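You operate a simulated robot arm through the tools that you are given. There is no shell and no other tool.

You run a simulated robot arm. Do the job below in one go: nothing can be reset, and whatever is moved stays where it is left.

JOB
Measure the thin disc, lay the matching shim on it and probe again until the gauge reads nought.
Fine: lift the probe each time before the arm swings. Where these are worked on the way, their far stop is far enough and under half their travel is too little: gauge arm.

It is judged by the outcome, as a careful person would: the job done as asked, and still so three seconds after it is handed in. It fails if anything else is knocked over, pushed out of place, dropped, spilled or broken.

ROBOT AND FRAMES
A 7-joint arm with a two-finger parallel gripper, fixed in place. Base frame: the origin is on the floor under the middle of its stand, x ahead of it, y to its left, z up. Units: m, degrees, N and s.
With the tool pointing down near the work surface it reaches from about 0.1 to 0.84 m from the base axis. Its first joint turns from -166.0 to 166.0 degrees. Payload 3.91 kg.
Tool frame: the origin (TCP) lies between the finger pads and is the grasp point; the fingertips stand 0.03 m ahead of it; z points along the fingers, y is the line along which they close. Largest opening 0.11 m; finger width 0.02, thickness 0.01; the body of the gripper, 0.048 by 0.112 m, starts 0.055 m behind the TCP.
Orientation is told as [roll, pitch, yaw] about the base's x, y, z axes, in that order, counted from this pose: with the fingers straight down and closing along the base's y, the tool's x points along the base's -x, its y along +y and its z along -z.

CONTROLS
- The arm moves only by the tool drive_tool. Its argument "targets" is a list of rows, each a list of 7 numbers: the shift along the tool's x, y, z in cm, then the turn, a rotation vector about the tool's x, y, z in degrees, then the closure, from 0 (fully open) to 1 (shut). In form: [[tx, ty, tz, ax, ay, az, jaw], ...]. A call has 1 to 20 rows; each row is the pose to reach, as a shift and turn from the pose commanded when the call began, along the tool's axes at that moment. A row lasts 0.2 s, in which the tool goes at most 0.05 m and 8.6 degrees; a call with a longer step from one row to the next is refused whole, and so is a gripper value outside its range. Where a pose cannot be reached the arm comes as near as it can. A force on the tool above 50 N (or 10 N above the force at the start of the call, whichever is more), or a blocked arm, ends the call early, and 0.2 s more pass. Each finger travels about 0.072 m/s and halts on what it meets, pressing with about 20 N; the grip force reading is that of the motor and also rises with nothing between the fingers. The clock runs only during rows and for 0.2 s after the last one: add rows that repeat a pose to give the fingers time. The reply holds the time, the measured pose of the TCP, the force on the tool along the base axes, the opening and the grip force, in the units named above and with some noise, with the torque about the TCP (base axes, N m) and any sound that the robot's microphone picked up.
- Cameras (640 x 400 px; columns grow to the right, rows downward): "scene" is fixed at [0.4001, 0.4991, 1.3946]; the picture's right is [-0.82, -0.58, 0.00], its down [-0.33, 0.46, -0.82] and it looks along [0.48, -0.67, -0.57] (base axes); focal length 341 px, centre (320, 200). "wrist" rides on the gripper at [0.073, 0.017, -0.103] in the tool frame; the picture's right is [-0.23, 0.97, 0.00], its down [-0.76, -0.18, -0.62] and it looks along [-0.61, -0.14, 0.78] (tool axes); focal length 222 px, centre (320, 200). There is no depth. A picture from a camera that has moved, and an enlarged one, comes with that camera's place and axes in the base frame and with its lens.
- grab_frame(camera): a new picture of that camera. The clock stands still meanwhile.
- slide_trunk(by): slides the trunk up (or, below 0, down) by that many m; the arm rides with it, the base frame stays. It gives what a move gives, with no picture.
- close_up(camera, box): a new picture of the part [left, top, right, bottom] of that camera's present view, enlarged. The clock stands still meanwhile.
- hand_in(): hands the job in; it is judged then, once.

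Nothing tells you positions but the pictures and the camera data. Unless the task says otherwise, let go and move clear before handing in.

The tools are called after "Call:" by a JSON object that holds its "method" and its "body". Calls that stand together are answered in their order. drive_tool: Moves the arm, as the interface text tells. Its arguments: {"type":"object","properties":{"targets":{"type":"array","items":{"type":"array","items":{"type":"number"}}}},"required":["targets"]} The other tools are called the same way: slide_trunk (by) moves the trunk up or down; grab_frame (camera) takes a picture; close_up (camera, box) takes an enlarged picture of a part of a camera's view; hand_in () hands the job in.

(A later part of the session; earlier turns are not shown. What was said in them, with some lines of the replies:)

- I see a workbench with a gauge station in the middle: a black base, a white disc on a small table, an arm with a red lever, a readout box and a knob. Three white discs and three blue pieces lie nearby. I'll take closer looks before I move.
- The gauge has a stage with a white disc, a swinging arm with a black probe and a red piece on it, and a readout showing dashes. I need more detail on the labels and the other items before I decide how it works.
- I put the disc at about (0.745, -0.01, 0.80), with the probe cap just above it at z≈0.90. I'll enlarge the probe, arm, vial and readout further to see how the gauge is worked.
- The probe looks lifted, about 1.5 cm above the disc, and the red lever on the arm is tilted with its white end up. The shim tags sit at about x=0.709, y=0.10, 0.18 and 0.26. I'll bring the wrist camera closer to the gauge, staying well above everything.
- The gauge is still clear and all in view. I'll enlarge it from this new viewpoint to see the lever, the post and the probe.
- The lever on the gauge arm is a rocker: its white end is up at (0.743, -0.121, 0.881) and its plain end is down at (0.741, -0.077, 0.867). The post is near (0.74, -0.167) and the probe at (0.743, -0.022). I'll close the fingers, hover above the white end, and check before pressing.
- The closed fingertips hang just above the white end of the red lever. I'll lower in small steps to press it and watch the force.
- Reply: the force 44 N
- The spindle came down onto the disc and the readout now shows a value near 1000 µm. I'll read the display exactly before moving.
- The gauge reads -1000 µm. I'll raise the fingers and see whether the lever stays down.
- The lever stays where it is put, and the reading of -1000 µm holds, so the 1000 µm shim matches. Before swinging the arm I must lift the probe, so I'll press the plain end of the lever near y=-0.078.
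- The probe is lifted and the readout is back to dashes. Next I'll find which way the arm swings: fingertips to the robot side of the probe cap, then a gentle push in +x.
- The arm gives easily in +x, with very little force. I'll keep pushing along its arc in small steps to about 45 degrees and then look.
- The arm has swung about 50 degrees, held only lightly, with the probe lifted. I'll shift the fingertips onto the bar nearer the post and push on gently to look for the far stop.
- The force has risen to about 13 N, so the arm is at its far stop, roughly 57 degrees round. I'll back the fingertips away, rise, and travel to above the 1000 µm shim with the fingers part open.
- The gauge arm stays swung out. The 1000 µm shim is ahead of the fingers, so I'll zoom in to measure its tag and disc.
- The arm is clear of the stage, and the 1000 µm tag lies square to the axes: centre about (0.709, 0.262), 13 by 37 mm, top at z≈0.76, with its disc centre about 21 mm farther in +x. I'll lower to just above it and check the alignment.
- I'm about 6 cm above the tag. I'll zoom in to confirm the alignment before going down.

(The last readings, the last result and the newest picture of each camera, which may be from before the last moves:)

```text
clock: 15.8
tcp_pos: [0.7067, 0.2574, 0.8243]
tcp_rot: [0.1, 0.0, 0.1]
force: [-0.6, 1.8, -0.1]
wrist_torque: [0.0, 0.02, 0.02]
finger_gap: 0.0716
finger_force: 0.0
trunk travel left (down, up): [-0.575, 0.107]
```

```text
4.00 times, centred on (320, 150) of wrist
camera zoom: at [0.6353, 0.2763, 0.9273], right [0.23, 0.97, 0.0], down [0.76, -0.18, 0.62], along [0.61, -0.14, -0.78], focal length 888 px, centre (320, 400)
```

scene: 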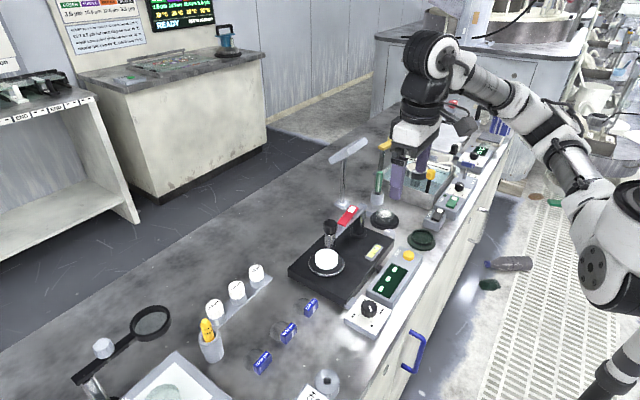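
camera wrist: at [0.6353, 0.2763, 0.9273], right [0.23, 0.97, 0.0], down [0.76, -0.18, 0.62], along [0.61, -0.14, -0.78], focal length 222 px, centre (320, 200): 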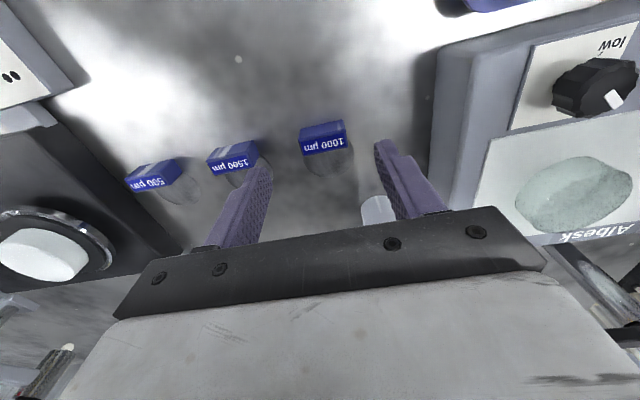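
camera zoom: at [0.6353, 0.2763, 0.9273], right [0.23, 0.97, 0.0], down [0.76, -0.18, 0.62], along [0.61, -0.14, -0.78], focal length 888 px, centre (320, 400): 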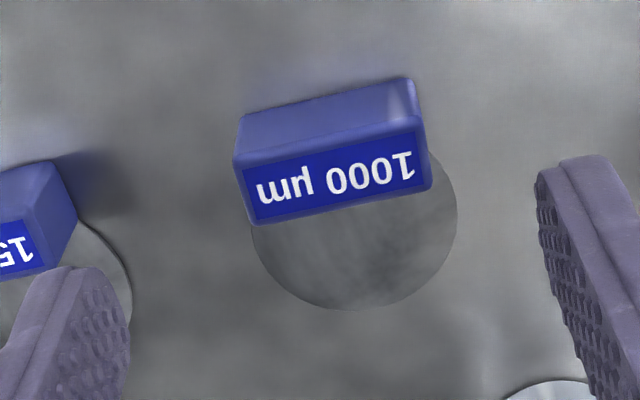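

The tag centre is at (0.711, 0.262). I'll correct 4-5 mm in y, descend so the fingertips stop just above the bench, and close on the tag.

Call:
{"method": "drive_tool", "body": {"targets": [[-0.15, 0.45, 0, 0, 0, 0, 0.42], [-0.15, 0.45, 2, 0, 0, 0, 0.42], [-0.15, 0.45, 3.5, 0, 0, 0, 0.42], [-0.15, 0.45, 4.3, 0, 0, 0, 0.42], [-0.15, 0.45, 4.7, 0, 0, 0, 0.42], [-0.15, 0.45, 4.7, 0, 0, 0, 0.42]]}}

Call:
{"method": "close_up", "body": {"camera": "wrist", "box": [240, 100, 400, 200]}}

Call:
{"method": "close_up", "body": {"camera": "scene", "box": [200, 310, 340, 398]}}

```text
clock: 17.2
tcp_pos: [0.7081, 0.2648, 0.7745]
tcp_rot: [0.0, 0.0, -0.1]
force: [0.2, 0.5, 0.1]
wrist_torque: [0.03, 0.0, -0.02]
finger_gap: 0.0641
finger_force: 0.1
trunk travel left (down, up): [-0.575, 0.107]
```

```text
4.00 times, centred on (320, 150) of wrist
camera zoom: at [0.6364, 0.2824, 0.8789], right [0.23, 0.97, 0.0], down [0.76, -0.18, 0.62], along [0.61, -0.14, -0.78], focal length 888 px, centre (320, 400)
```

zoom: 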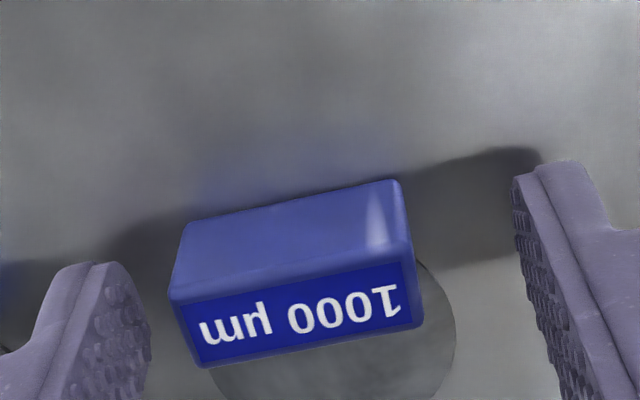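

```text
4.55 times, centred on (270, 354) of scene
camera zoom: at [0.4001, 0.4991, 1.3946], right [-0.82, -0.58, 0.0], down [-0.33, 0.46, -0.82], along [0.48, -0.67, -0.57], focal length 1551 px, centre (547, -500)
```

zoom: 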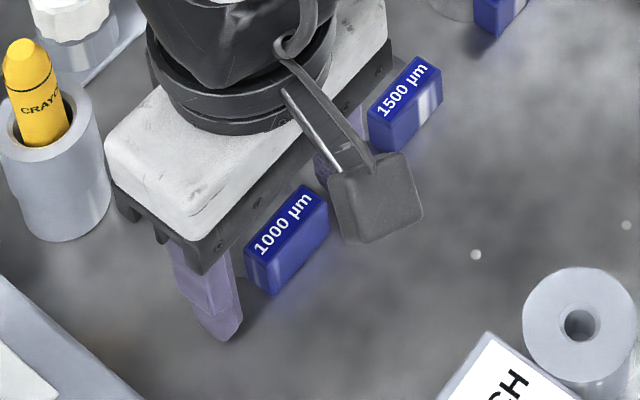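

The fingertips straddle the tag evenly and clear the bench and the neighbouring shim. I'll close on the tag and lift.

Call:
{"method": "drive_tool", "body": {"targets": [[0, 0, 0, 0, 0, 0, 0.7], [0, 0, 0, 0, 0, 0, 0.9], [0, 0, 0, 0, 0, 0, 0.9], [0, 0, 0, 0, 0, 0, 0.9]]}}

Call:
{"method": "close_up", "body": {"camera": "wrist", "box": [240, 100, 400, 200]}}

```text
clock: 18.2
tcp_pos: [0.7081, 0.2623, 0.7744]
tcp_rot: [0.0, -0.1, -0.1]
force: [-0.2, -0.4, -0.2]
wrist_torque: [0.03, 0.0, 0.03]
finger_gap: 0.0371
finger_force: 20.2
trunk travel left (down, up): [-0.575, 0.107]
```

```text
4.00 times, centred on (320, 150) of wrist
camera zoom: at [0.6364, 0.2824, 0.8789], right [0.23, 0.97, 0.0], down [0.76, -0.18, 0.62], along [0.61, -0.14, -0.78], focal length 888 px, centre (320, 400)
```

zoom: 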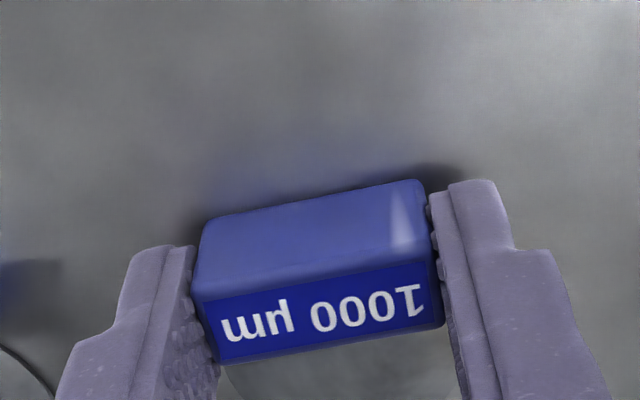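

The gap reads 37 mm with 20 N, so the tag is gripped. I'll lift straight up slowly and check that the shim comes along level.

Call:
{"method": "drive_tool", "body": {"targets": [[0, 0, -0.5, 0, 0, 0, 0.9], [0, 0, -1.5, 0, 0, 0, 0.9], [0, 0, -3.5, 0, 0, 0, 0.9], [0, 0, -6.5, 0, 0, 0, 0.9], [0, 0, -10, 0, 0, 0, 0.9], [0, 0, -13, 0, 0, 0, 0.9], [0, 0, -13, 0, 0, 0, 0.9]]}}

Call:
{"method": "close_up", "body": {"camera": "wrist", "box": [240, 120, 400, 220]}}

Call:
{"method": "close_up", "body": {"camera": "scene", "box": [180, 250, 340, 350]}}

```text
clock: 19.8
tcp_pos: [0.7078, 0.2646, 0.9064]
tcp_rot: [0.1, 0.1, -0.1]
force: [-0.5, -0.1, -1.0]
wrist_torque: [0.0, -0.01, -0.02]
finger_gap: 0.0372
finger_force: 19.7
trunk travel left (down, up): [-0.575, 0.107]
```

```text
4.00 times, centred on (320, 170) of wrist
camera zoom: at [0.636, 0.2841, 1.0094], right [0.23, 0.97, 0.0], down [0.76, -0.18, 0.62], along [0.61, -0.14, -0.78], focal length 888 px, centre (320, 320)
```

zoom: 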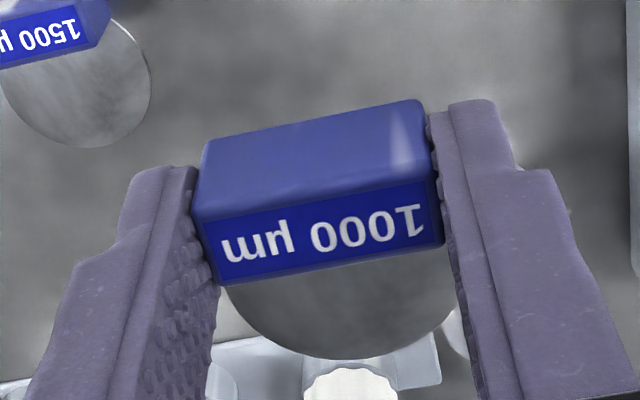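

```text
4.00 times, centred on (260, 300) of scene
camera zoom: at [0.4001, 0.4991, 1.3946], right [-0.82, -0.58, 0.0], down [-0.33, 0.46, -0.82], along [0.48, -0.67, -0.57], focal length 1365 px, centre (560, -200)
```

zoom: 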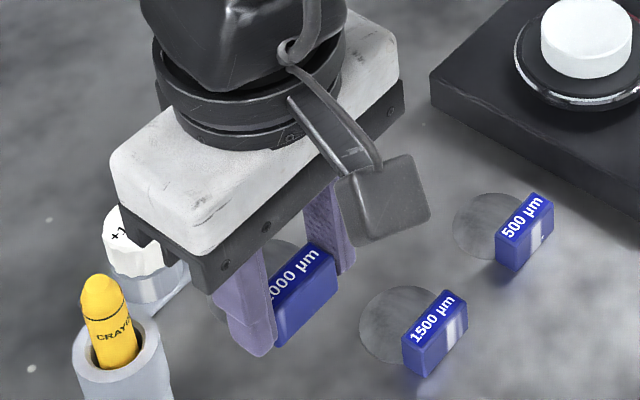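

The shim is held level and hasn't slipped; its centre lies about 24 mm ahead of the TCP. I'll carry it over the gauge disc and turn it 45 degrees so the tag ends up on the side away from the probe.

Call:
{"method": "drive_tool", "body": {"targets": [[-0.18, -2.86, -0.16, 0, 0, 5, 0.9], [-0.36, -5.71, -0.31, 0, 0, 10, 0.9], [-0.53, -8.57, -0.47, 0, 0, 15, 0.9], [-0.71, -11.42, -0.62, 0, 0, 20, 0.9], [-0.89, -14.28, -0.78, 0, 0, 25, 0.9], [-1.07, -17.13, -0.93, 0, 0, 30, 0.9], [-1.25, -19.99, -1.09, 0, 0, 35, 0.9], [-1.42, -22.84, -1.24, 0, 0, 40, 0.9], [-1.6, -25.7, -1.4, 0, 0, 45, 0.9], [-1.6, -25.7, -1.4, 0, 0, 45, 0.9]]}}

Call:
{"method": "grab_frame", "body": {"camera": "wrist"}}

Call:
{"method": "close_up", "body": {"camera": "scene", "box": [250, 190, 410, 290]}}

```text
clock: 22.0
tcp_pos: [0.7235, 0.0073, 0.9188]
tcp_rot: [0.1, 0.0, -45.1]
force: [0.2, -0.7, 0.1]
wrist_torque: [0.01, 0.03, 0.01]
finger_gap: 0.037
finger_force: 20.3
trunk travel left (down, up): [-0.575, 0.107]
```

```text
taken
camera wrist: at [0.6854, 0.0721, 1.0225], right [0.85, 0.53, 0.0], down [0.41, -0.67, 0.62], along [0.33, -0.53, -0.78], focal length 222 px, centre (320, 200)
```

wrist: 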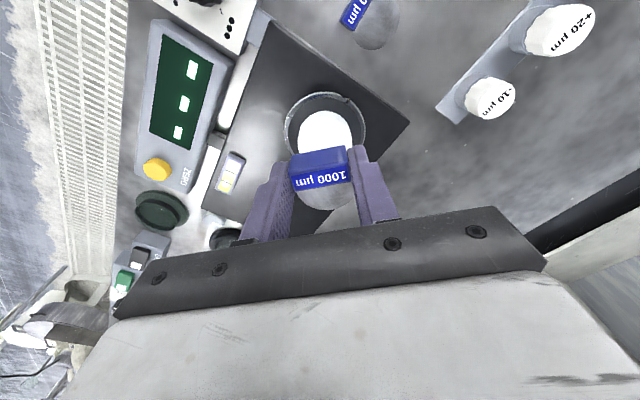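

```text
4.00 times, centred on (330, 240) of scene
camera zoom: at [0.4001, 0.4991, 1.3946], right [-0.82, -0.58, 0.0], down [-0.33, 0.46, -0.82], along [0.48, -0.67, -0.57], focal length 1365 px, centre (280, 40)
```

zoom: 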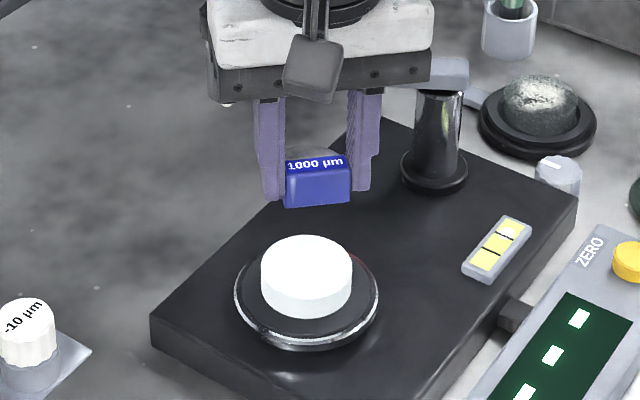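

The shim is above the stage with its tag turned away from the probe side. I'll zoom in to check the disc position against the shim before lowering.

Call:
{"method": "close_up", "body": {"camera": "wrist", "box": [260, 80, 400, 220]}}

Call:
{"method": "close_up", "body": {"camera": "scene", "box": [290, 200, 370, 280]}}

```text
2.86 times, centred on (330, 150) of wrist
camera zoom: at [0.6854, 0.0721, 1.0225], right [0.85, 0.53, 0.0], down [0.41, -0.67, 0.62], along [0.33, -0.53, -0.78], focal length 635 px, centre (291, 343)
```

zoom: 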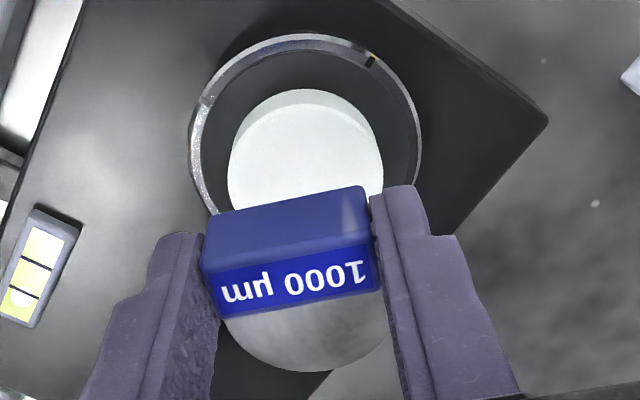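

```text
5.00 times, centred on (330, 240) of scene
camera zoom: at [0.4001, 0.4991, 1.3946], right [-0.82, -0.58, 0.0], down [-0.33, 0.46, -0.82], along [0.48, -0.67, -0.57], focal length 1706 px, centre (270, 0)
```

zoom: 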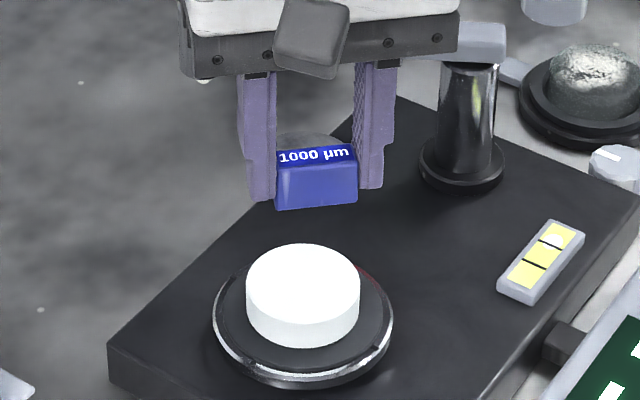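

The disc centre comes out at (0.7415, -0.008), which matches the shim centre within about a millimetre. I'll lower to just above contact and check.

Call:
{"method": "drive_tool", "body": {"targets": [[0, 0, 2.5, 0, 0, 0, 0.9], [0, 0, 5, 0, 0, 0, 0.9], [0, 0, 6.5, 0, 0, 0, 0.9], [0, 0, 7.1, 0, 0, 0, 0.9], [0, 0, 7.4, 0, 0, 0, 0.9], [0, 0, 7.4, 0, 0, 0, 0.9]]}}

Call:
{"method": "close_up", "body": {"camera": "scene", "box": [300, 215, 360, 275]}}

Call:
{"method": "close_up", "body": {"camera": "wrist", "box": [250, 80, 410, 220]}}

```text
clock: 23.4
tcp_pos: [0.7253, 0.0081, 0.8452]
tcp_rot: [0.1, 0.0, -45.0]
force: [-0.2, -0.5, 0.1]
wrist_torque: [0.01, -0.02, 0.02]
finger_gap: 0.037
finger_force: 20.2
trunk travel left (down, up): [-0.575, 0.107]
```

```text
6.67 times, centred on (330, 245) of scene
camera zoom: at [0.4001, 0.4991, 1.3946], right [-0.82, -0.58, 0.0], down [-0.33, 0.46, -0.82], along [0.48, -0.67, -0.57], focal length 2275 px, centre (253, -100)
```

zoom: 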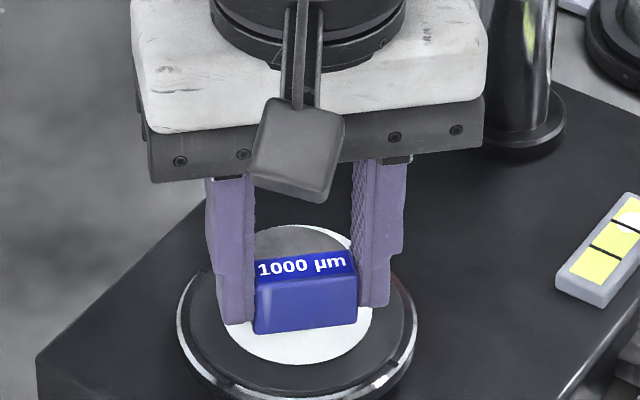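

```text
2.86 times, centred on (330, 150) of wrist
camera zoom: at [0.6877, 0.0729, 0.9491], right [0.85, 0.53, 0.0], down [0.41, -0.66, 0.62], along [0.33, -0.53, -0.78], focal length 635 px, centre (291, 343)
```

zoom: 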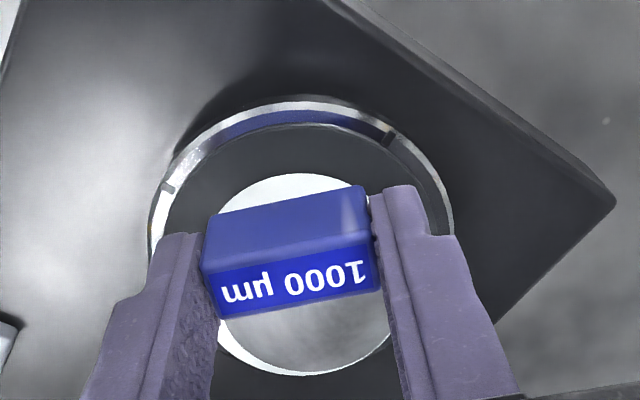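

The shim hovers just over the disc, about 2-3 mm off to +x. I'll trim that and ease down until contact shows in the force.

Call:
{"method": "drive_tool", "body": {"targets": [[0.18, -0.18, 0, 0, 0, 0, 0.9], [0.18, -0.18, 0.15, 0, 0, 0, 0.9], [0.18, -0.18, 0.3, 0, 0, 0, 0.9], [0.18, -0.18, 0.4, 0, 0, 0, 0.9]]}}

Call:
{"method": "close_up", "body": {"camera": "scene", "box": [300, 225, 360, 275]}}

Call:
{"method": "close_up", "body": {"camera": "wrist", "box": [250, 80, 410, 220]}}

```text
clock: 24.4
tcp_pos: [0.7228, 0.008, 0.844]
tcp_rot: [0.2, -0.1, -45.2]
force: [3.3, -3.8, 14.7]
wrist_torque: [-0.24, -0.22, -0.02]
finger_gap: 0.0374
finger_force: 19.0
trunk travel left (down, up): [-0.575, 0.107]
```

```text
8.00 times, centred on (330, 250) of scene
camera zoom: at [0.4001, 0.4991, 1.3946], right [-0.82, -0.58, 0.0], down [-0.33, 0.46, -0.82], along [0.48, -0.67, -0.57], focal length 2730 px, centre (240, -200)
```

zoom: 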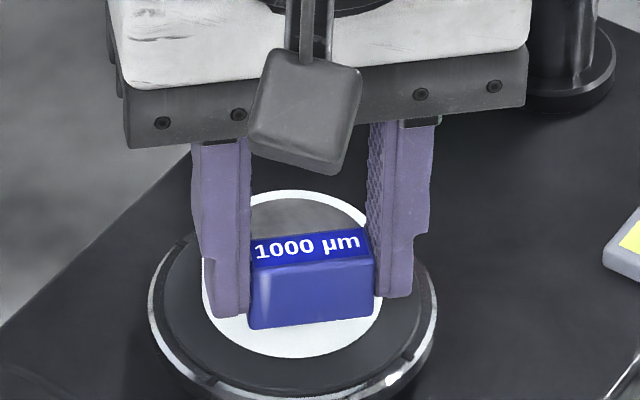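

```text
2.86 times, centred on (330, 150) of wrist
camera zoom: at [0.684, 0.073, 0.9475], right [0.85, 0.53, 0.0], down [0.41, -0.67, 0.63], along [0.33, -0.53, -0.78], focal length 635 px, centre (291, 343)
```

zoom: 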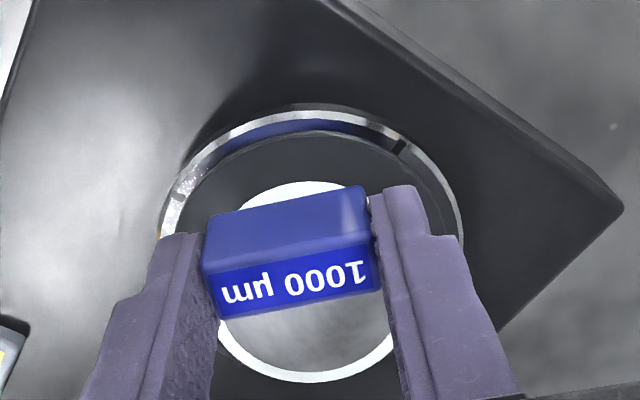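

Contact: about 15 N upward, and the shim sits flat and centred on the disc. I'll ease off the pressure and release gently.

Call:
{"method": "drive_tool", "body": {"targets": [[0, 0, -0.2, 0, 0, 0, 0.9], [0, 0, -0.2, 0, 0, 0, 0.9]]}}

Call:
{"method": "drive_tool", "body": {"targets": [[0, 0, 0, 0, 0, 0, 0.62], [0, 0, 0, 0, 0, 0, 0.5], [0, 0, 0, 0, 0, 0, 0.45], [0, 0, 0, 0, 0, 0, 0.45]]}}

Call:
{"method": "close_up", "body": {"camera": "scene", "box": [300, 225, 360, 275]}}

Call:
{"method": "close_up", "body": {"camera": "wrist", "box": [250, 80, 410, 220]}}

```text
clock: 25.0
tcp_pos: [0.7202, 0.0084, 0.8447]
tcp_rot: [-0.1, 0.1, -45.0]
force: [0.4, 2.3, 3.9]
wrist_torque: [0.05, -0.1, 0.05]
finger_gap: 0.037
finger_force: 19.8
trunk travel left (down, up): [-0.575, 0.107]
```

```text
clock: 26.0
tcp_pos: [0.7223, 0.0077, 0.8438]
tcp_rot: [0.0, 0.0, -45.1]
force: [0.8, -0.2, 0.6]
wrist_torque: [-0.05, -0.03, 0.02]
finger_gap: 0.0604
finger_force: 0.1
trunk travel left (down, up): [-0.575, 0.107]
```

```text
8.00 times, centred on (330, 250) of scene
camera zoom: at [0.4001, 0.4991, 1.3946], right [-0.82, -0.58, 0.0], down [-0.33, 0.46, -0.82], along [0.48, -0.67, -0.57], focal length 2730 px, centre (240, -200)
```

zoom: 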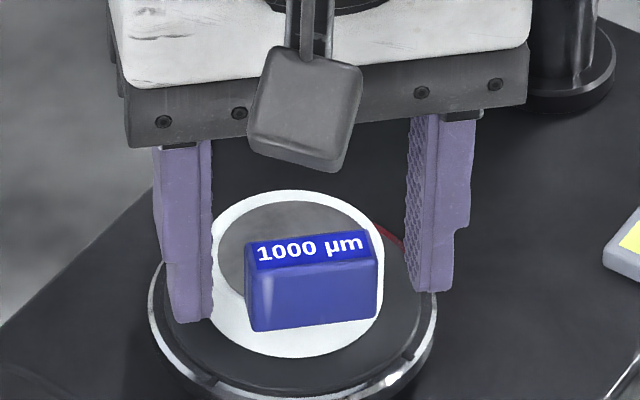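

```text
2.86 times, centred on (330, 150) of wrist
camera zoom: at [0.6839, 0.0729, 0.9482], right [0.85, 0.53, 0.0], down [0.41, -0.66, 0.62], along [0.33, -0.53, -0.78], focal length 635 px, centre (291, 343)
```

zoom: 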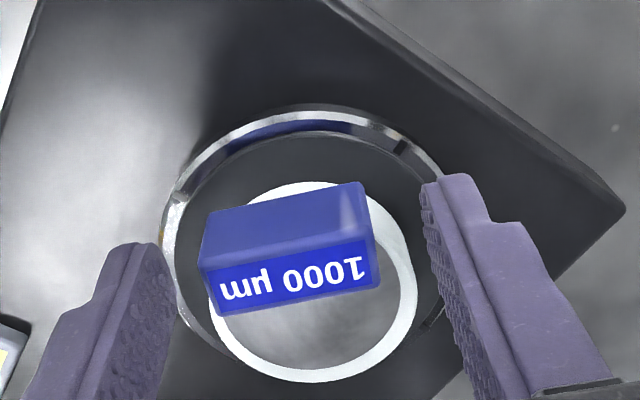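

The shim rests freely on the disc and the fingers are clear of the tag. I'll rise straight up, then turn the hand so its fingers can straddle the gauge bar for the return swing.

Call:
{"method": "drive_tool", "body": {"targets": [[0, 0, -1.5, 0, 0, 0, 0.45], [0, 0, -5, 0, 0, 0, 0.45], [0, 0, -9, 0, 0, 0, 0.45], [0, 0, -13, 0, 0, 0, 0.45]]}}

Call:
{"method": "drive_tool", "body": {"targets": [[-0.96, -0.44, 0, 0, 0, -7.8, 0.45], [-1.92, -0.88, 0, 0, 0, -15.6, 0.45], [-2.88, -1.32, 0, 0, 0, -23.4, 0.45], [-3.84, -1.76, 0, 0, 0, -31.2, 0.45], [-4.8, -2.2, 0, 0, 0, -39, 0.45], [-5.76, -2.64, 0, 0, 0, -46.8, 0.45], [-6.72, -3.08, 0, 0, 0, -54.6, 0.45], [-7.68, -3.52, 0, 0, 0, -62.4, 0.45], [-8.64, -3.96, 0, 0, 0, -70.2, 0.45], [-9.6, -4.4, 0, 0, 0, -78, 0.45], [-9.6, -4.4, 0, 0, 0, -78, 0.45]]}}

Call:
{"method": "grab_frame", "body": {"camera": "wrist"}}

Call:
{"method": "grab_frame", "body": {"camera": "scene"}}

```text
clock: 27.0
tcp_pos: [0.7217, 0.0076, 0.9715]
tcp_rot: [-0.1, -0.1, -45.0]
force: [0.4, 0.5, 0.2]
wrist_torque: [0.02, 0.02, 0.02]
finger_gap: 0.0602
finger_force: 0.0
trunk travel left (down, up): [-0.575, 0.107]
```

```text
clock: 29.4
tcp_pos: [0.7565, -0.0863, 0.9735]
tcp_rot: [0.0, 0.0, 29.1]
force: [0.1, -0.4, 0.0]
wrist_torque: [-0.03, 0.0, 0.0]
finger_gap: 0.0606
finger_force: 0.1
out of reach, approached as far as the arm can: row 10, 11
trunk travel left (down, up): [-0.575, 0.107]
```

```text
taken
camera wrist: at [0.6861, -0.1053, 1.077], right [-0.28, 0.96, 0.0], down [0.75, 0.21, 0.62], along [0.6, 0.17, -0.78], focal length 222 px, centre (320, 200)
```

wrist: 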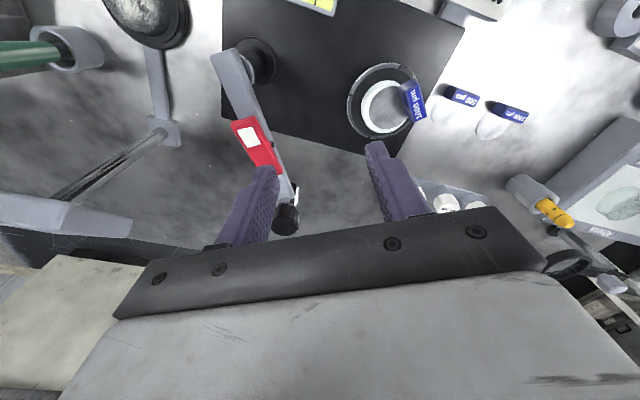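

```text
taken
```

scene: 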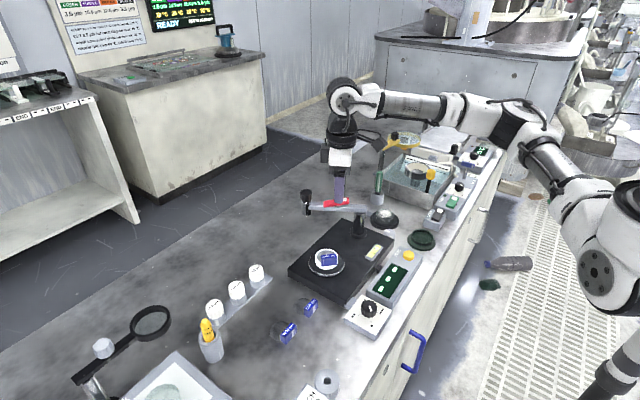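

The last joint limits the yaw to about 29 degrees, which still suits a straddle of the swung bar. I'll zoom in to locate the bar, lever and cap accurately from here.

Call:
{"method": "close_up", "body": {"camera": "wrist", "box": [190, 30, 330, 240]}}

Call:
{"method": "close_up", "body": {"camera": "scene", "box": [290, 170, 390, 250]}}

Call:
{"method": "close_up", "body": {"camera": "wrist", "box": [330, 50, 450, 150]}}

```text
1.90 times, centred on (260, 135) of wrist
camera zoom: at [0.6861, -0.1053, 1.077], right [-0.28, 0.96, 0.0], down [0.75, 0.21, 0.62], along [0.6, 0.17, -0.78], focal length 423 px, centre (434, 324)
```

zoom: 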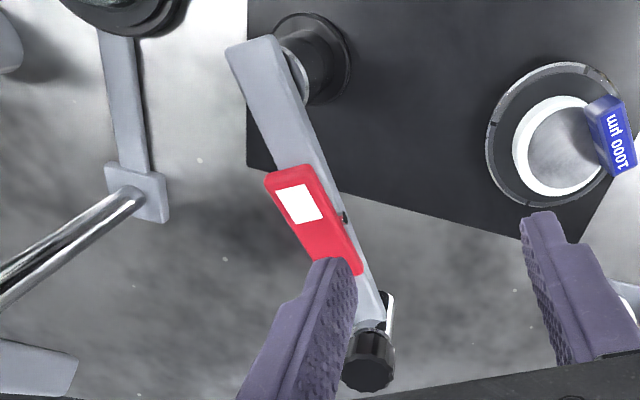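

```text
5.00 times, centred on (340, 210) of scene
camera zoom: at [0.4001, 0.4991, 1.3946], right [-0.82, -0.58, 0.0], down [-0.33, 0.46, -0.82], along [0.48, -0.67, -0.57], focal length 1706 px, centre (220, 150)
```

zoom: 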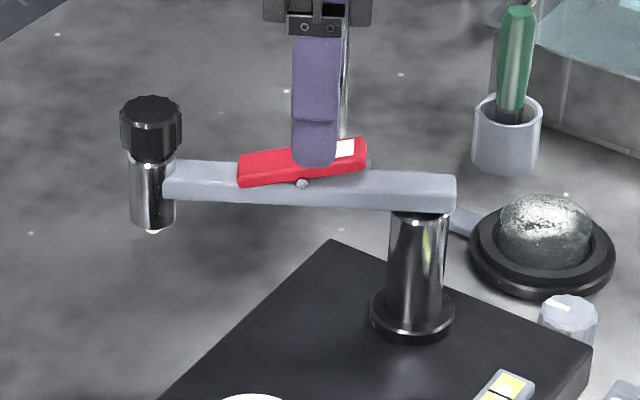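

```text
4.00 times, centred on (390, 100) of wrist
camera zoom: at [0.6861, -0.1053, 1.077], right [-0.28, 0.96, 0.0], down [0.75, 0.21, 0.62], along [0.6, 0.17, -0.78], focal length 888 px, centre (40, 600)
```

zoom: 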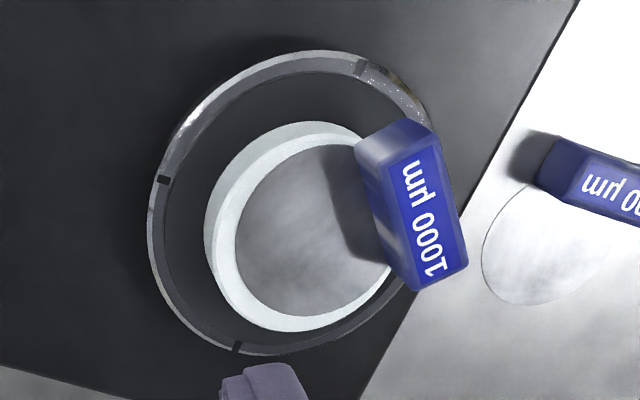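

Cap now at about (0.869, -0.093), post near (0.744, -0.166), so the arm stands about 60 degrees out. I'll first turn the yaw back slightly, so I know the exact commanded angle, and open the fingers wider.

Call:
{"method": "drive_tool", "body": {"targets": [[0, 0, 0, 0, 0, 5, 0.1], [0, 0, 0, 0, 0, 11, 0.1], [0, 0, 0, 0, 0, 11, 0.1], [0, 0, 0, 0, 0, 11, 0.1]]}}

Call:
{"method": "grab_frame", "body": {"camera": "wrist"}}

```text
clock: 30.4
tcp_pos: [0.7557, -0.088, 0.9735]
tcp_rot: [0.1, 0.1, 18.1]
force: [1.1, 0.8, 0.9]
wrist_torque: [-0.03, 0.0, 0.0]
finger_gap: 0.099
finger_force: 0.0
trunk travel left (down, up): [-0.575, 0.107]
```

```text
taken
camera wrist: at [0.6839, -0.0917, 1.0772], right [-0.09, 1.0, 0.0], down [0.78, 0.07, 0.62], along [0.62, 0.05, -0.78], focal length 222 px, centre (320, 200)
```

wrist: 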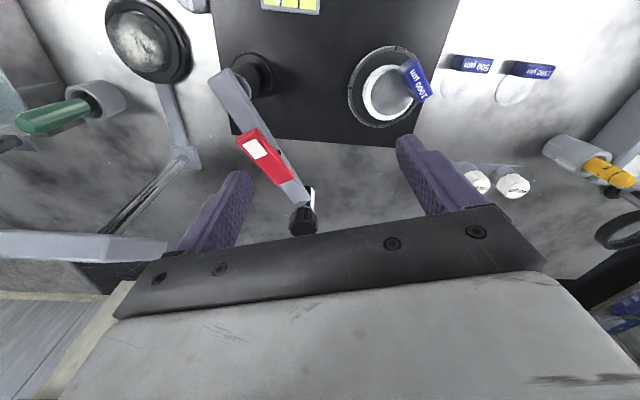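

The hand is at yaw 18 with the fingers 99 mm apart. I'll move out over the bar, staying above the cap, and check that the arm can actually reach that spot.

Call:
{"method": "drive_tool", "body": {"targets": [[-2.5, -1.1, 0, 0, 0, 0, 0.1], [-5.0, -2.2, 0, 0, 0, 0, 0.1], [-7.59, -3.3, 0, 0, 0, 0, 0.1], [-7.59, -3.3, 0, 0, 0, 0, 0.1]]}}

Call:
{"method": "grab_frame", "body": {"camera": "wrist"}}

Call:
{"method": "close_up", "body": {"camera": "scene", "box": [260, 130, 420, 250]}}

```text
clock: 31.4
tcp_pos: [0.8407, -0.0951, 0.975]
tcp_rot: [0.0, 0.0, 18.1]
force: [-0.6, 0.0, -0.2]
wrist_torque: [-0.03, 0.01, 0.0]
finger_gap: 0.0992
finger_force: 0.1
trunk travel left (down, up): [-0.575, 0.107]
```

```text
taken
camera wrist: at [0.7674, -0.0999, 1.0779], right [-0.09, 1.0, 0.0], down [0.78, 0.07, 0.62], along [0.62, 0.05, -0.78], focal length 222 px, centre (320, 200)
```

wrist: 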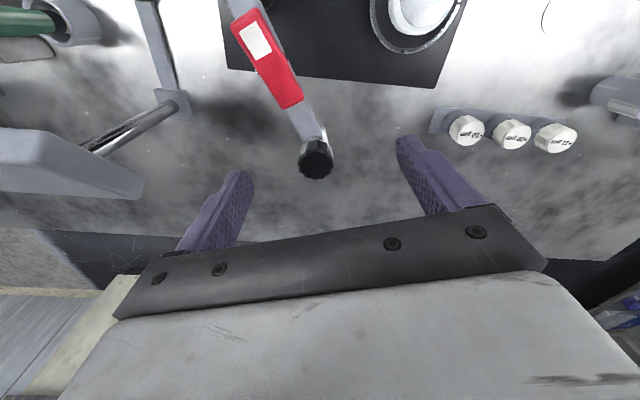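

```text
3.33 times, centred on (340, 190) of scene
camera zoom: at [0.4001, 0.4991, 1.3946], right [-0.82, -0.58, 0.0], down [-0.33, 0.46, -0.82], along [0.48, -0.67, -0.57], focal length 1138 px, centre (253, 233)
```

zoom: 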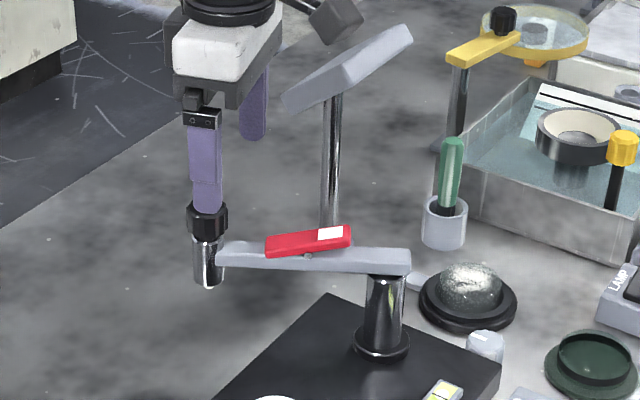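

The reach is fine and the bar lies between the two fingers. I'll lower so the fingertips pass either side of the bar, below its top and clear of the cap and lever.

Call:
{"method": "drive_tool", "body": {"targets": [[0, 0, 3.5, 0, 0, 0, 0.1], [0, 0, 6.5, 0, 0, 0, 0.1], [0, 0, 9, 0, 0, 0, 0.1], [0, 0, 10.7, 0, 0, 0, 0.1], [0, 0, 10.7, 0, 0, 0, 0.1]]}}

Call:
{"method": "close_up", "body": {"camera": "scene", "box": [260, 150, 420, 250]}}

Call:
{"method": "grab_frame", "body": {"camera": "wrist"}}

```text
clock: 32.6
tcp_pos: [0.839, -0.0959, 0.866]
tcp_rot: [-0.1, -0.1, 18.2]
force: [-0.5, 0.3, -0.1]
wrist_torque: [0.01, 0.04, 0.02]
finger_gap: 0.0989
finger_force: 0.1
trunk travel left (down, up): [-0.575, 0.107]
```

```text
4.00 times, centred on (340, 200) of scene
camera zoom: at [0.4001, 0.4991, 1.3946], right [-0.82, -0.58, 0.0], down [-0.33, 0.46, -0.82], along [0.48, -0.67, -0.57], focal length 1365 px, centre (240, 200)
```

zoom: 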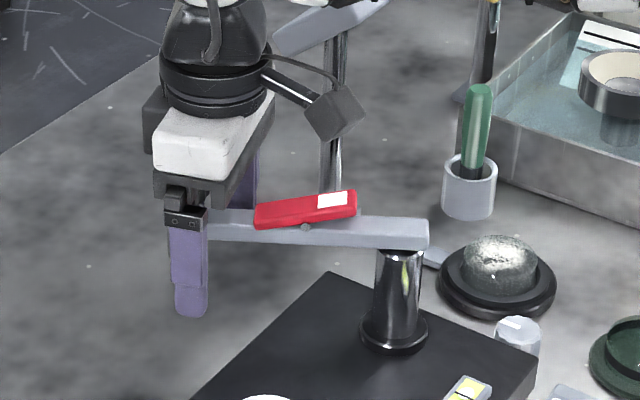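

```text
taken
camera wrist: at [0.7655, -0.1001, 0.9698], right [-0.09, 1.0, 0.0], down [0.78, 0.07, 0.62], along [0.62, 0.05, -0.78], focal length 222 px, centre (320, 200)
```

wrist: 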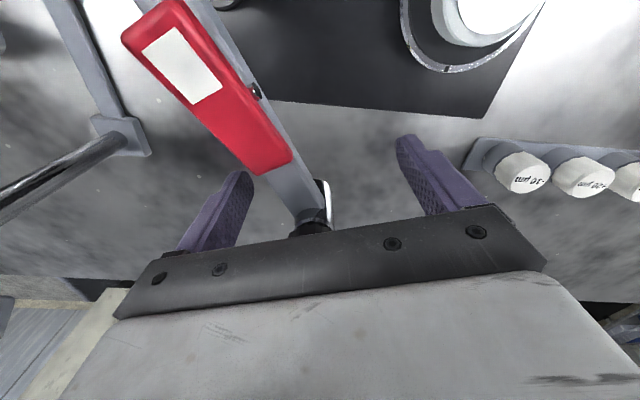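

The fingers straddle the bar just past the lever's end, and the probe is still lifted. I'll draw the arm back along its arc with the far finger, halfway first.

Call:
{"method": "drive_tool", "body": {"targets": [[-0.45, 1.2, 0, 0, 0, 0, 0.1], [-0.87, 2.4, 0, 0, 0, 0, 0.1], [-0.7, 3.39, 0, 0, 0, 0, 0.1], [-0.46, 4.34, 0, 0, 0, 0, 0.1], [-0.13, 5.27, 0, 0, 0, 0, 0.1], [0.26, 6.17, 0, 0, 0, 0, 0.1], [0.75, 7.03, 0, 0, 0, 0, 0.1], [1.31, 7.86, 0, 0, 0, 0, 0.1]]}}

Call:
{"method": "close_up", "body": {"camera": "scene", "box": [250, 150, 410, 270]}}

Call:
{"method": "grab_frame", "body": {"camera": "wrist"}}

```text
clock: 34.4
tcp_pos: [0.8028, -0.0238, 0.8668]
tcp_rot: [-0.1, 0.0, 18.0]
force: [0.4, 0.0, -0.8]
wrist_torque: [0.01, -0.01, -0.01]
finger_gap: 0.0987
finger_force: 0.1
trunk travel left (down, up): [-0.575, 0.107]
```

```text
3.33 times, centred on (330, 210) of scene
camera zoom: at [0.4001, 0.4991, 1.3946], right [-0.82, -0.58, 0.0], down [-0.33, 0.46, -0.82], along [0.48, -0.67, -0.57], focal length 1138 px, centre (287, 167)
```

zoom: 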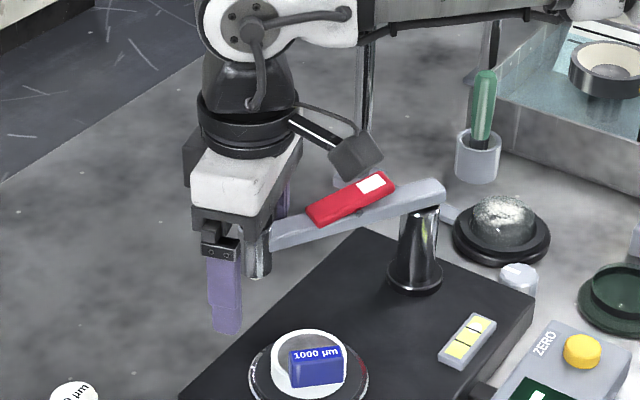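

```text
taken
camera wrist: at [0.7291, -0.0289, 0.9701], right [-0.09, 1.0, 0.0], down [0.78, 0.07, 0.62], along [0.62, 0.05, -0.78], focal length 222 px, centre (320, 200)
```

wrist: 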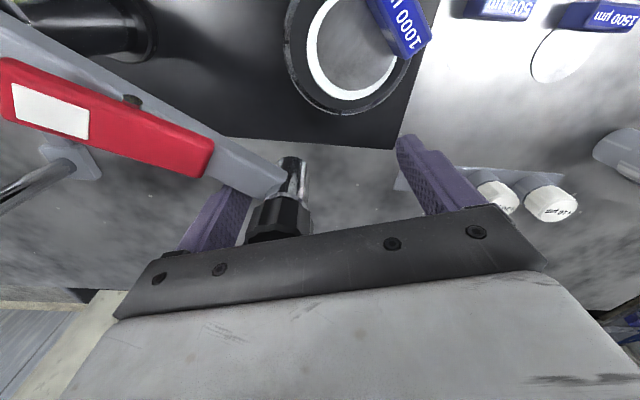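

The arm follows smoothly and the probe path stays clear of the tag. I'll continue the return to within about 5 degrees of the start position.

Call:
{"method": "drive_tool", "body": {"targets": [[0.62, 0.76, 0, 0, 0, 0, 0.1], [1.33, 1.48, 0, 0, 0, 0, 0.1], [2.06, 2.12, 0, 0, 0, 0, 0.1], [2.87, 2.7, 0, 0, 0, 0, 0.1], [3.3, 2.95, 0, 0, 0, 0, 0.1], [3.73, 3.19, 0, 0, 0, 0, 0.1]]}}

Call:
{"method": "close_up", "body": {"camera": "scene", "box": [260, 180, 420, 280]}}

Call:
{"method": "grab_frame", "body": {"camera": "wrist"}}

```text
clock: 35.8
tcp_pos: [0.7559, -0.0068, 0.8669]
tcp_rot: [0.0, 0.1, 18.0]
force: [-1.4, -0.2, 0.7]
wrist_torque: [0.0, 0.01, -0.01]
finger_gap: 0.0987
finger_force: 0.1
trunk travel left (down, up): [-0.575, 0.107]
```

```text
4.00 times, centred on (340, 230) of scene
camera zoom: at [0.4001, 0.4991, 1.3946], right [-0.82, -0.58, 0.0], down [-0.33, 0.46, -0.82], along [0.48, -0.67, -0.57], focal length 1365 px, centre (240, 80)
```

zoom: 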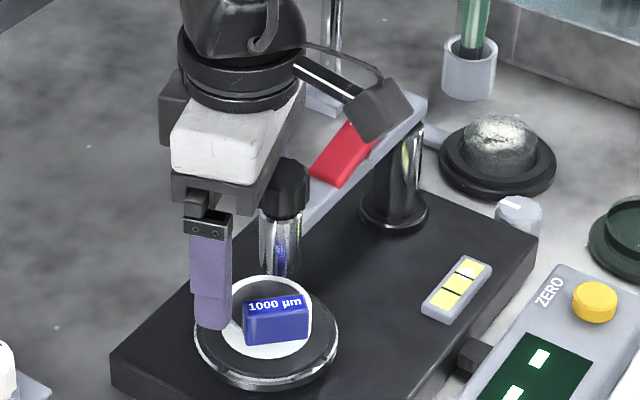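

```text
taken
camera wrist: at [0.6837, -0.0117, 0.9703], right [-0.09, 1.0, 0.0], down [0.78, 0.07, 0.62], along [0.62, 0.05, -0.78], focal length 222 px, centre (320, 200)
```

wrist: 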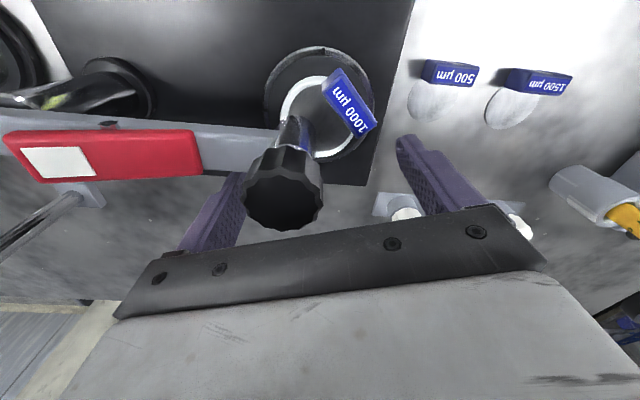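

The probe looks almost exactly where it started. I'll zoom in and compare with the first view before the last nudge.

Call:
{"method": "close_up", "body": {"camera": "scene", "box": [290, 230, 370, 280]}}

Call:
{"method": "close_up", "body": {"camera": "wrist", "box": [200, 60, 400, 200]}}

```text
8.00 times, centred on (330, 255) of scene
camera zoom: at [0.4001, 0.4991, 1.3946], right [-0.82, -0.58, 0.0], down [-0.33, 0.46, -0.82], along [0.48, -0.67, -0.57], focal length 2730 px, centre (240, -240)
```

zoom: 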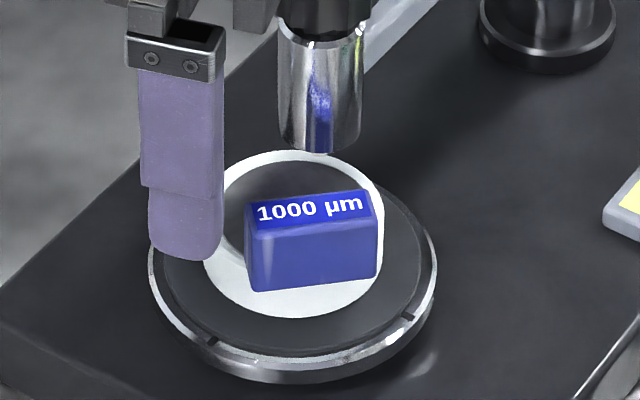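

```text
2.86 times, centred on (300, 130) of wrist
camera zoom: at [0.6837, -0.0117, 0.9703], right [-0.09, 1.0, 0.0], down [0.78, 0.07, 0.62], along [0.62, 0.05, -0.78], focal length 635 px, centre (377, 400)
```

zoom: 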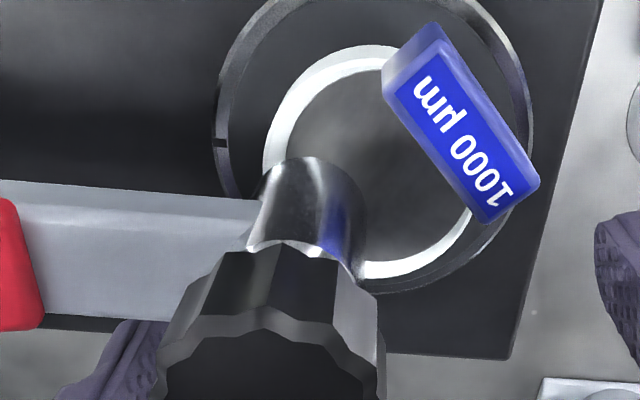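

The arm is back at its start position. I want to be sure the shim covers the spot where the probe tip will land, so I'll enlarge that area.

Call:
{"method": "close_up", "body": {"camera": "scene", "box": [312, 240, 344, 264]}}

Call:
{"method": "close_up", "body": {"camera": "wrist", "box": [270, 70, 370, 150]}}

```text
16.00 times, centred on (328, 252) of scene
camera zoom: at [0.4001, 0.4991, 1.3946], right [-0.82, -0.58, 0.0], down [-0.33, 0.46, -0.82], along [0.48, -0.67, -0.57], focal length 5461 px, centre (192, -632)
```

zoom: 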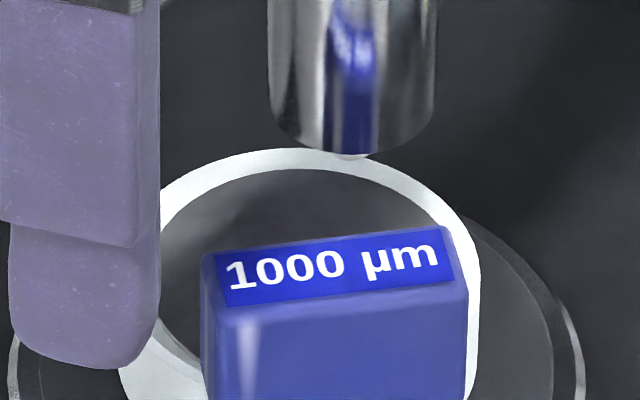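

```text
5.00 times, centred on (320, 110) of wrist
camera zoom: at [0.6837, -0.0117, 0.9703], right [-0.09, 1.0, 0.0], down [0.78, 0.07, 0.62], along [0.62, 0.05, -0.78], focal length 1111 px, centre (320, 650)
```

zoom: 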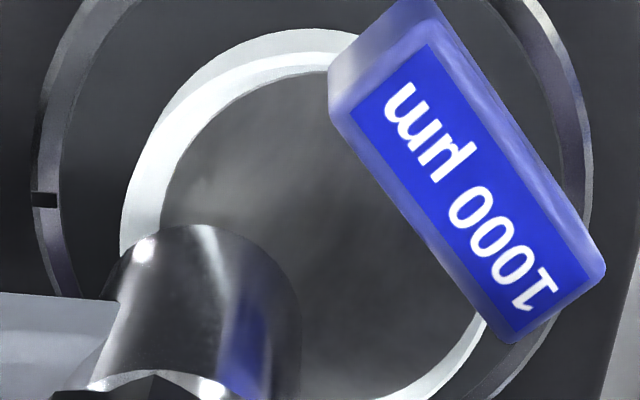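

The tip will land well inside the shim and clear of the tag. I'll back the far finger off the bar and rise, leaving the arm where it is.

Call:
{"method": "drive_tool", "body": {"targets": [[-0.6, -0.2, 0, 0, 0, 0, 0.1], [-1.2, -0.4, 0, 0, 0, 0, 0.1], [-1.2, -0.4, -3, 0, 0, 0, 0.1], [-1.2, -0.4, -7, 0, 0, 0, 0.1], [-1.2, -0.4, -10.5, 0, 0, 0, 0.1], [-1.2, -0.4, -10.5, 0, 0, 0, 0.5]]}}

Call:
{"method": "grab_frame", "body": {"camera": "wrist"}}

Call:
{"method": "close_up", "body": {"camera": "scene", "box": [290, 210, 390, 280]}}

```text
clock: 37.2
tcp_pos: [0.7705, -0.0093, 0.9732]
tcp_rot: [0.0, 0.0, 17.9]
force: [0.0, 0.7, 0.7]
wrist_torque: [0.01, -0.01, -0.01]
finger_gap: 0.055
finger_force: 0.0
trunk travel left (down, up): [-0.575, 0.107]
```

```text
taken
camera wrist: at [0.6978, -0.0128, 1.0759], right [-0.09, 1.0, 0.0], down [0.78, 0.07, 0.62], along [0.62, 0.05, -0.78], focal length 222 px, centre (320, 200)
```

wrist: 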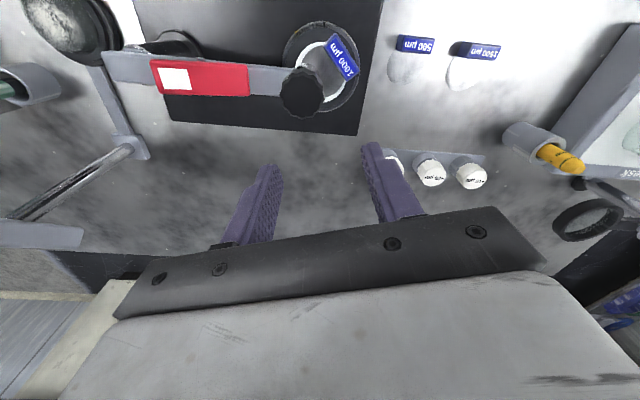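

```text
5.71 times, centred on (340, 245) of scene
camera zoom: at [0.4001, 0.4991, 1.3946], right [-0.82, -0.58, 0.0], down [-0.33, 0.46, -0.82], along [0.48, -0.67, -0.57], focal length 1950 px, centre (206, -57)
```

zoom: 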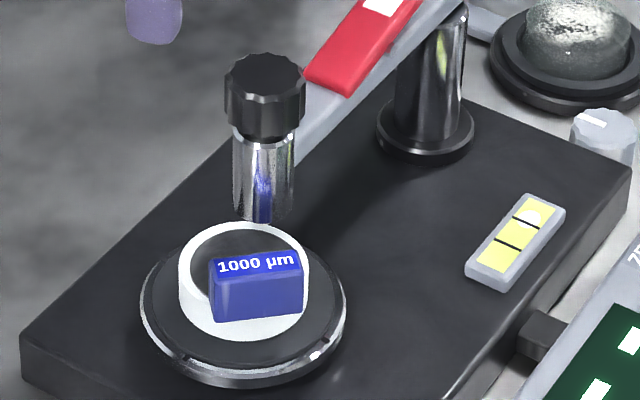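

The arm has stayed at the measuring position with the shim under the probe. Next I'll close the fingers, square the hand up, and hover over the lever's white end.

Call:
{"method": "drive_tool", "body": {"targets": [[1.6, -2.5, 0, 0, 0, 4.5, 0.7], [3.2, -5.0, 0, 0, 0, 9, 0.9], [4.8, -7.5, 0, 0, 0, 13.5, 1], [6.34, -9.98, 0, 0, 0, 18.1, 1], [6.34, -9.98, 0, 0, 0, 18.1, 1], [6.34, -9.98, 0, 0, 0, 18.1, 1]]}}

Call:
{"method": "grab_frame", "body": {"camera": "wrist"}}

```text
clock: 38.6
tcp_pos: [0.7395, -0.12, 0.9723]
tcp_rot: [0.0, 0.0, -0.1]
force: [-0.4, -1.0, -0.2]
wrist_torque: [-0.02, -0.01, 0.04]
finger_gap: 0.0002
finger_force: 20.1
trunk travel left (down, up): [-0.575, 0.107]
```

```text
taken
camera wrist: at [0.6686, -0.1012, 1.076], right [0.23, 0.97, 0.0], down [0.76, -0.18, 0.62], along [0.61, -0.14, -0.78], focal length 222 px, centre (320, 200)
```

wrist: 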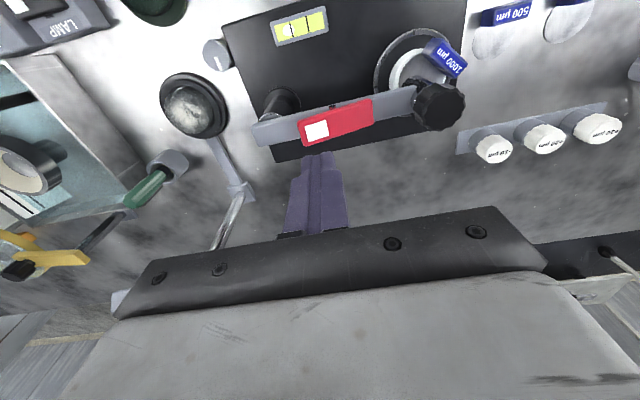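

The fingertips hover above the white end of the lever. I'll press it gently to lower the probe onto the shim.

Call:
{"method": "drive_tool", "body": {"targets": [[0, -0.3, 2.5, 0, 0, 0, 1], [0, -0.3, 4.5, 0, 0, 0, 1], [0, -0.3, 5.2, 0, 0, 0, 1], [0, -0.3, 5.7, 0, 0, 0, 1], [0, -0.3, 6.1, 0, 0, 0, 1], [0, -0.3, 6.5, 0, 0, 0, 1]]}}

Call:
{"method": "close_up", "body": {"camera": "scene", "box": [290, 200, 450, 300]}}

```text
clock: 40.0
tcp_pos: [0.7403, -0.1241, 0.9068]
tcp_rot: [0.1, -0.2, 0.0]
force: [0.8, 1.8, 5.8]
wrist_torque: [0.09, -0.03, 0.04]
finger_gap: 0.0
finger_force: 20.1
trunk travel left (down, up): [-0.575, 0.107]
```

```text
4.00 times, centred on (370, 250) of scene
camera zoom: at [0.4001, 0.4991, 1.3946], right [-0.82, -0.58, 0.0], down [-0.33, 0.46, -0.82], along [0.48, -0.67, -0.57], focal length 1365 px, centre (120, 0)
```

zoom: 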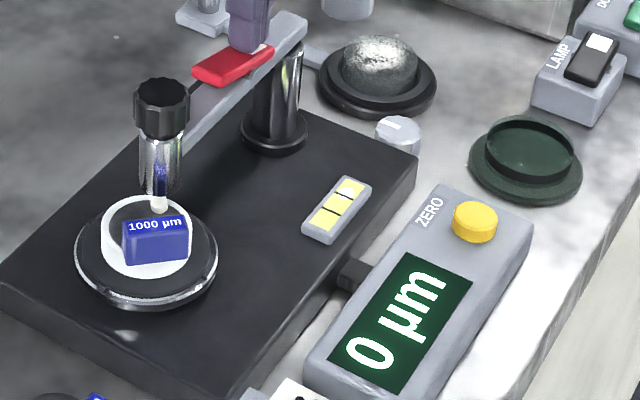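

The probe is down on the shim and the gauge reads 0 µm. I'll raise the hand well clear and confirm that the reading holds.

Call:
{"method": "drive_tool", "body": {"targets": [[0, 0, -1.5, 0, 0, 0, 1], [0, 0, -4.5, 0, 0, 0, 1], [0, 0, -9, 0, 0, 0, 1], [1.5, 0, -13, 0, 0, 0, 1], [4.5, 0, -16, 0, 0, 0, 1], [8, 0, -19, 0, 0, 0, 1], [12, 0, -21, 0, 0, 0, 1], [12, 0, -21, 0, 0, 0, 1], [12, 0, -21, 0, 0, 0, 1]]}}

Call:
{"method": "close_up", "body": {"camera": "scene", "box": [290, 200, 450, 300]}}

Call:
{"method": "grab_frame", "body": {"camera": "scene"}}

Call:
{"method": "close_up", "body": {"camera": "scene", "box": [300, 200, 380, 270]}}

```text
clock: 42.0
tcp_pos: [0.6215, -0.1274, 1.119]
tcp_rot: [-0.1, 0.0, 0.0]
force: [0.6, 0.2, -0.4]
wrist_torque: [-0.05, -0.05, 0.03]
finger_gap: 0.0
finger_force: 19.6
trunk travel left (down, up): [-0.575, 0.107]
```

```text
4.00 times, centred on (370, 250) of scene
camera zoom: at [0.4001, 0.4991, 1.3946], right [-0.82, -0.58, 0.0], down [-0.33, 0.46, -0.82], along [0.48, -0.67, -0.57], focal length 1365 px, centre (120, 0)
```

zoom: 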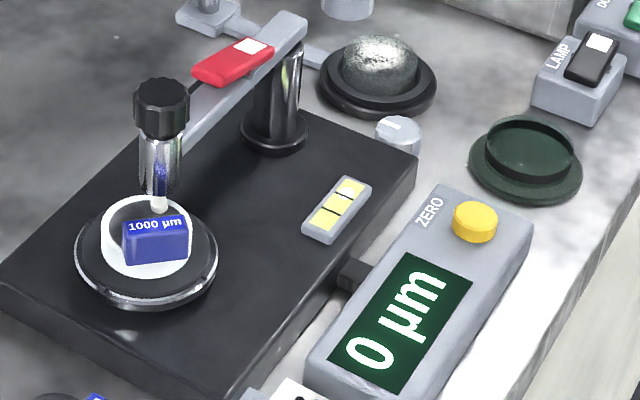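

```text
taken
```

scene: 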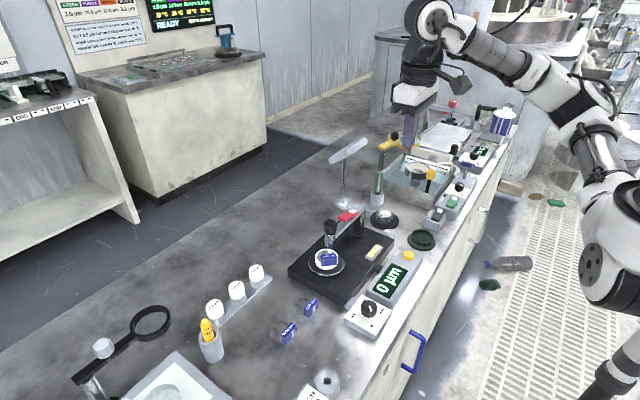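

```text
5.71 times, centred on (340, 235) of scene
camera zoom: at [0.4001, 0.4991, 1.3946], right [-0.82, -0.58, 0.0], down [-0.33, 0.46, -0.82], along [0.48, -0.67, -0.57], focal length 1950 px, centre (206, 0)
```

zoom: 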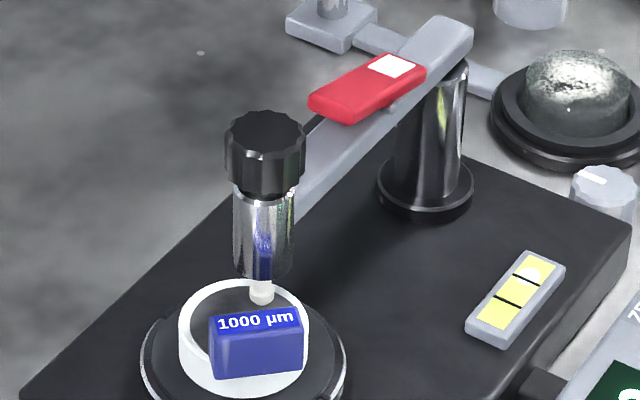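

The gauge still reads 0 µm with the hand away. The probe rests on the 1000 µm shim, which lies on the disc, and nothing else has moved. I'm handing the job in.

Call:
{"method": "hand_in", "body": {}}

```text
The job is handed in.
```

The job is done and handed in: the gauge reads 0 µm with the 1000 µm shim on the disc and the probe resting on it.

- **Measuring:** the first probe of the disc read -1000 µm, so I used the 1000 µm shim.
- **Swinging:** I lifted the probe before the arm swung. The arm went out about 60 degrees to its far stop, and the probe stayed lifted until the arm was back at its start position.
- **Laying the shim:** it sits about 3 mm off the disc's centre, with its tag turned away from the probe. The probe tip lands well inside the shim.
- **Final state:** the reading still showed 0 µm after the hand had moved clear, about two seconds after I pressed the lever. In the last picture nothing else had been knocked or moved.

The level on the gauge base shows its bubble off centre. It was like that at the start and I left it alone.
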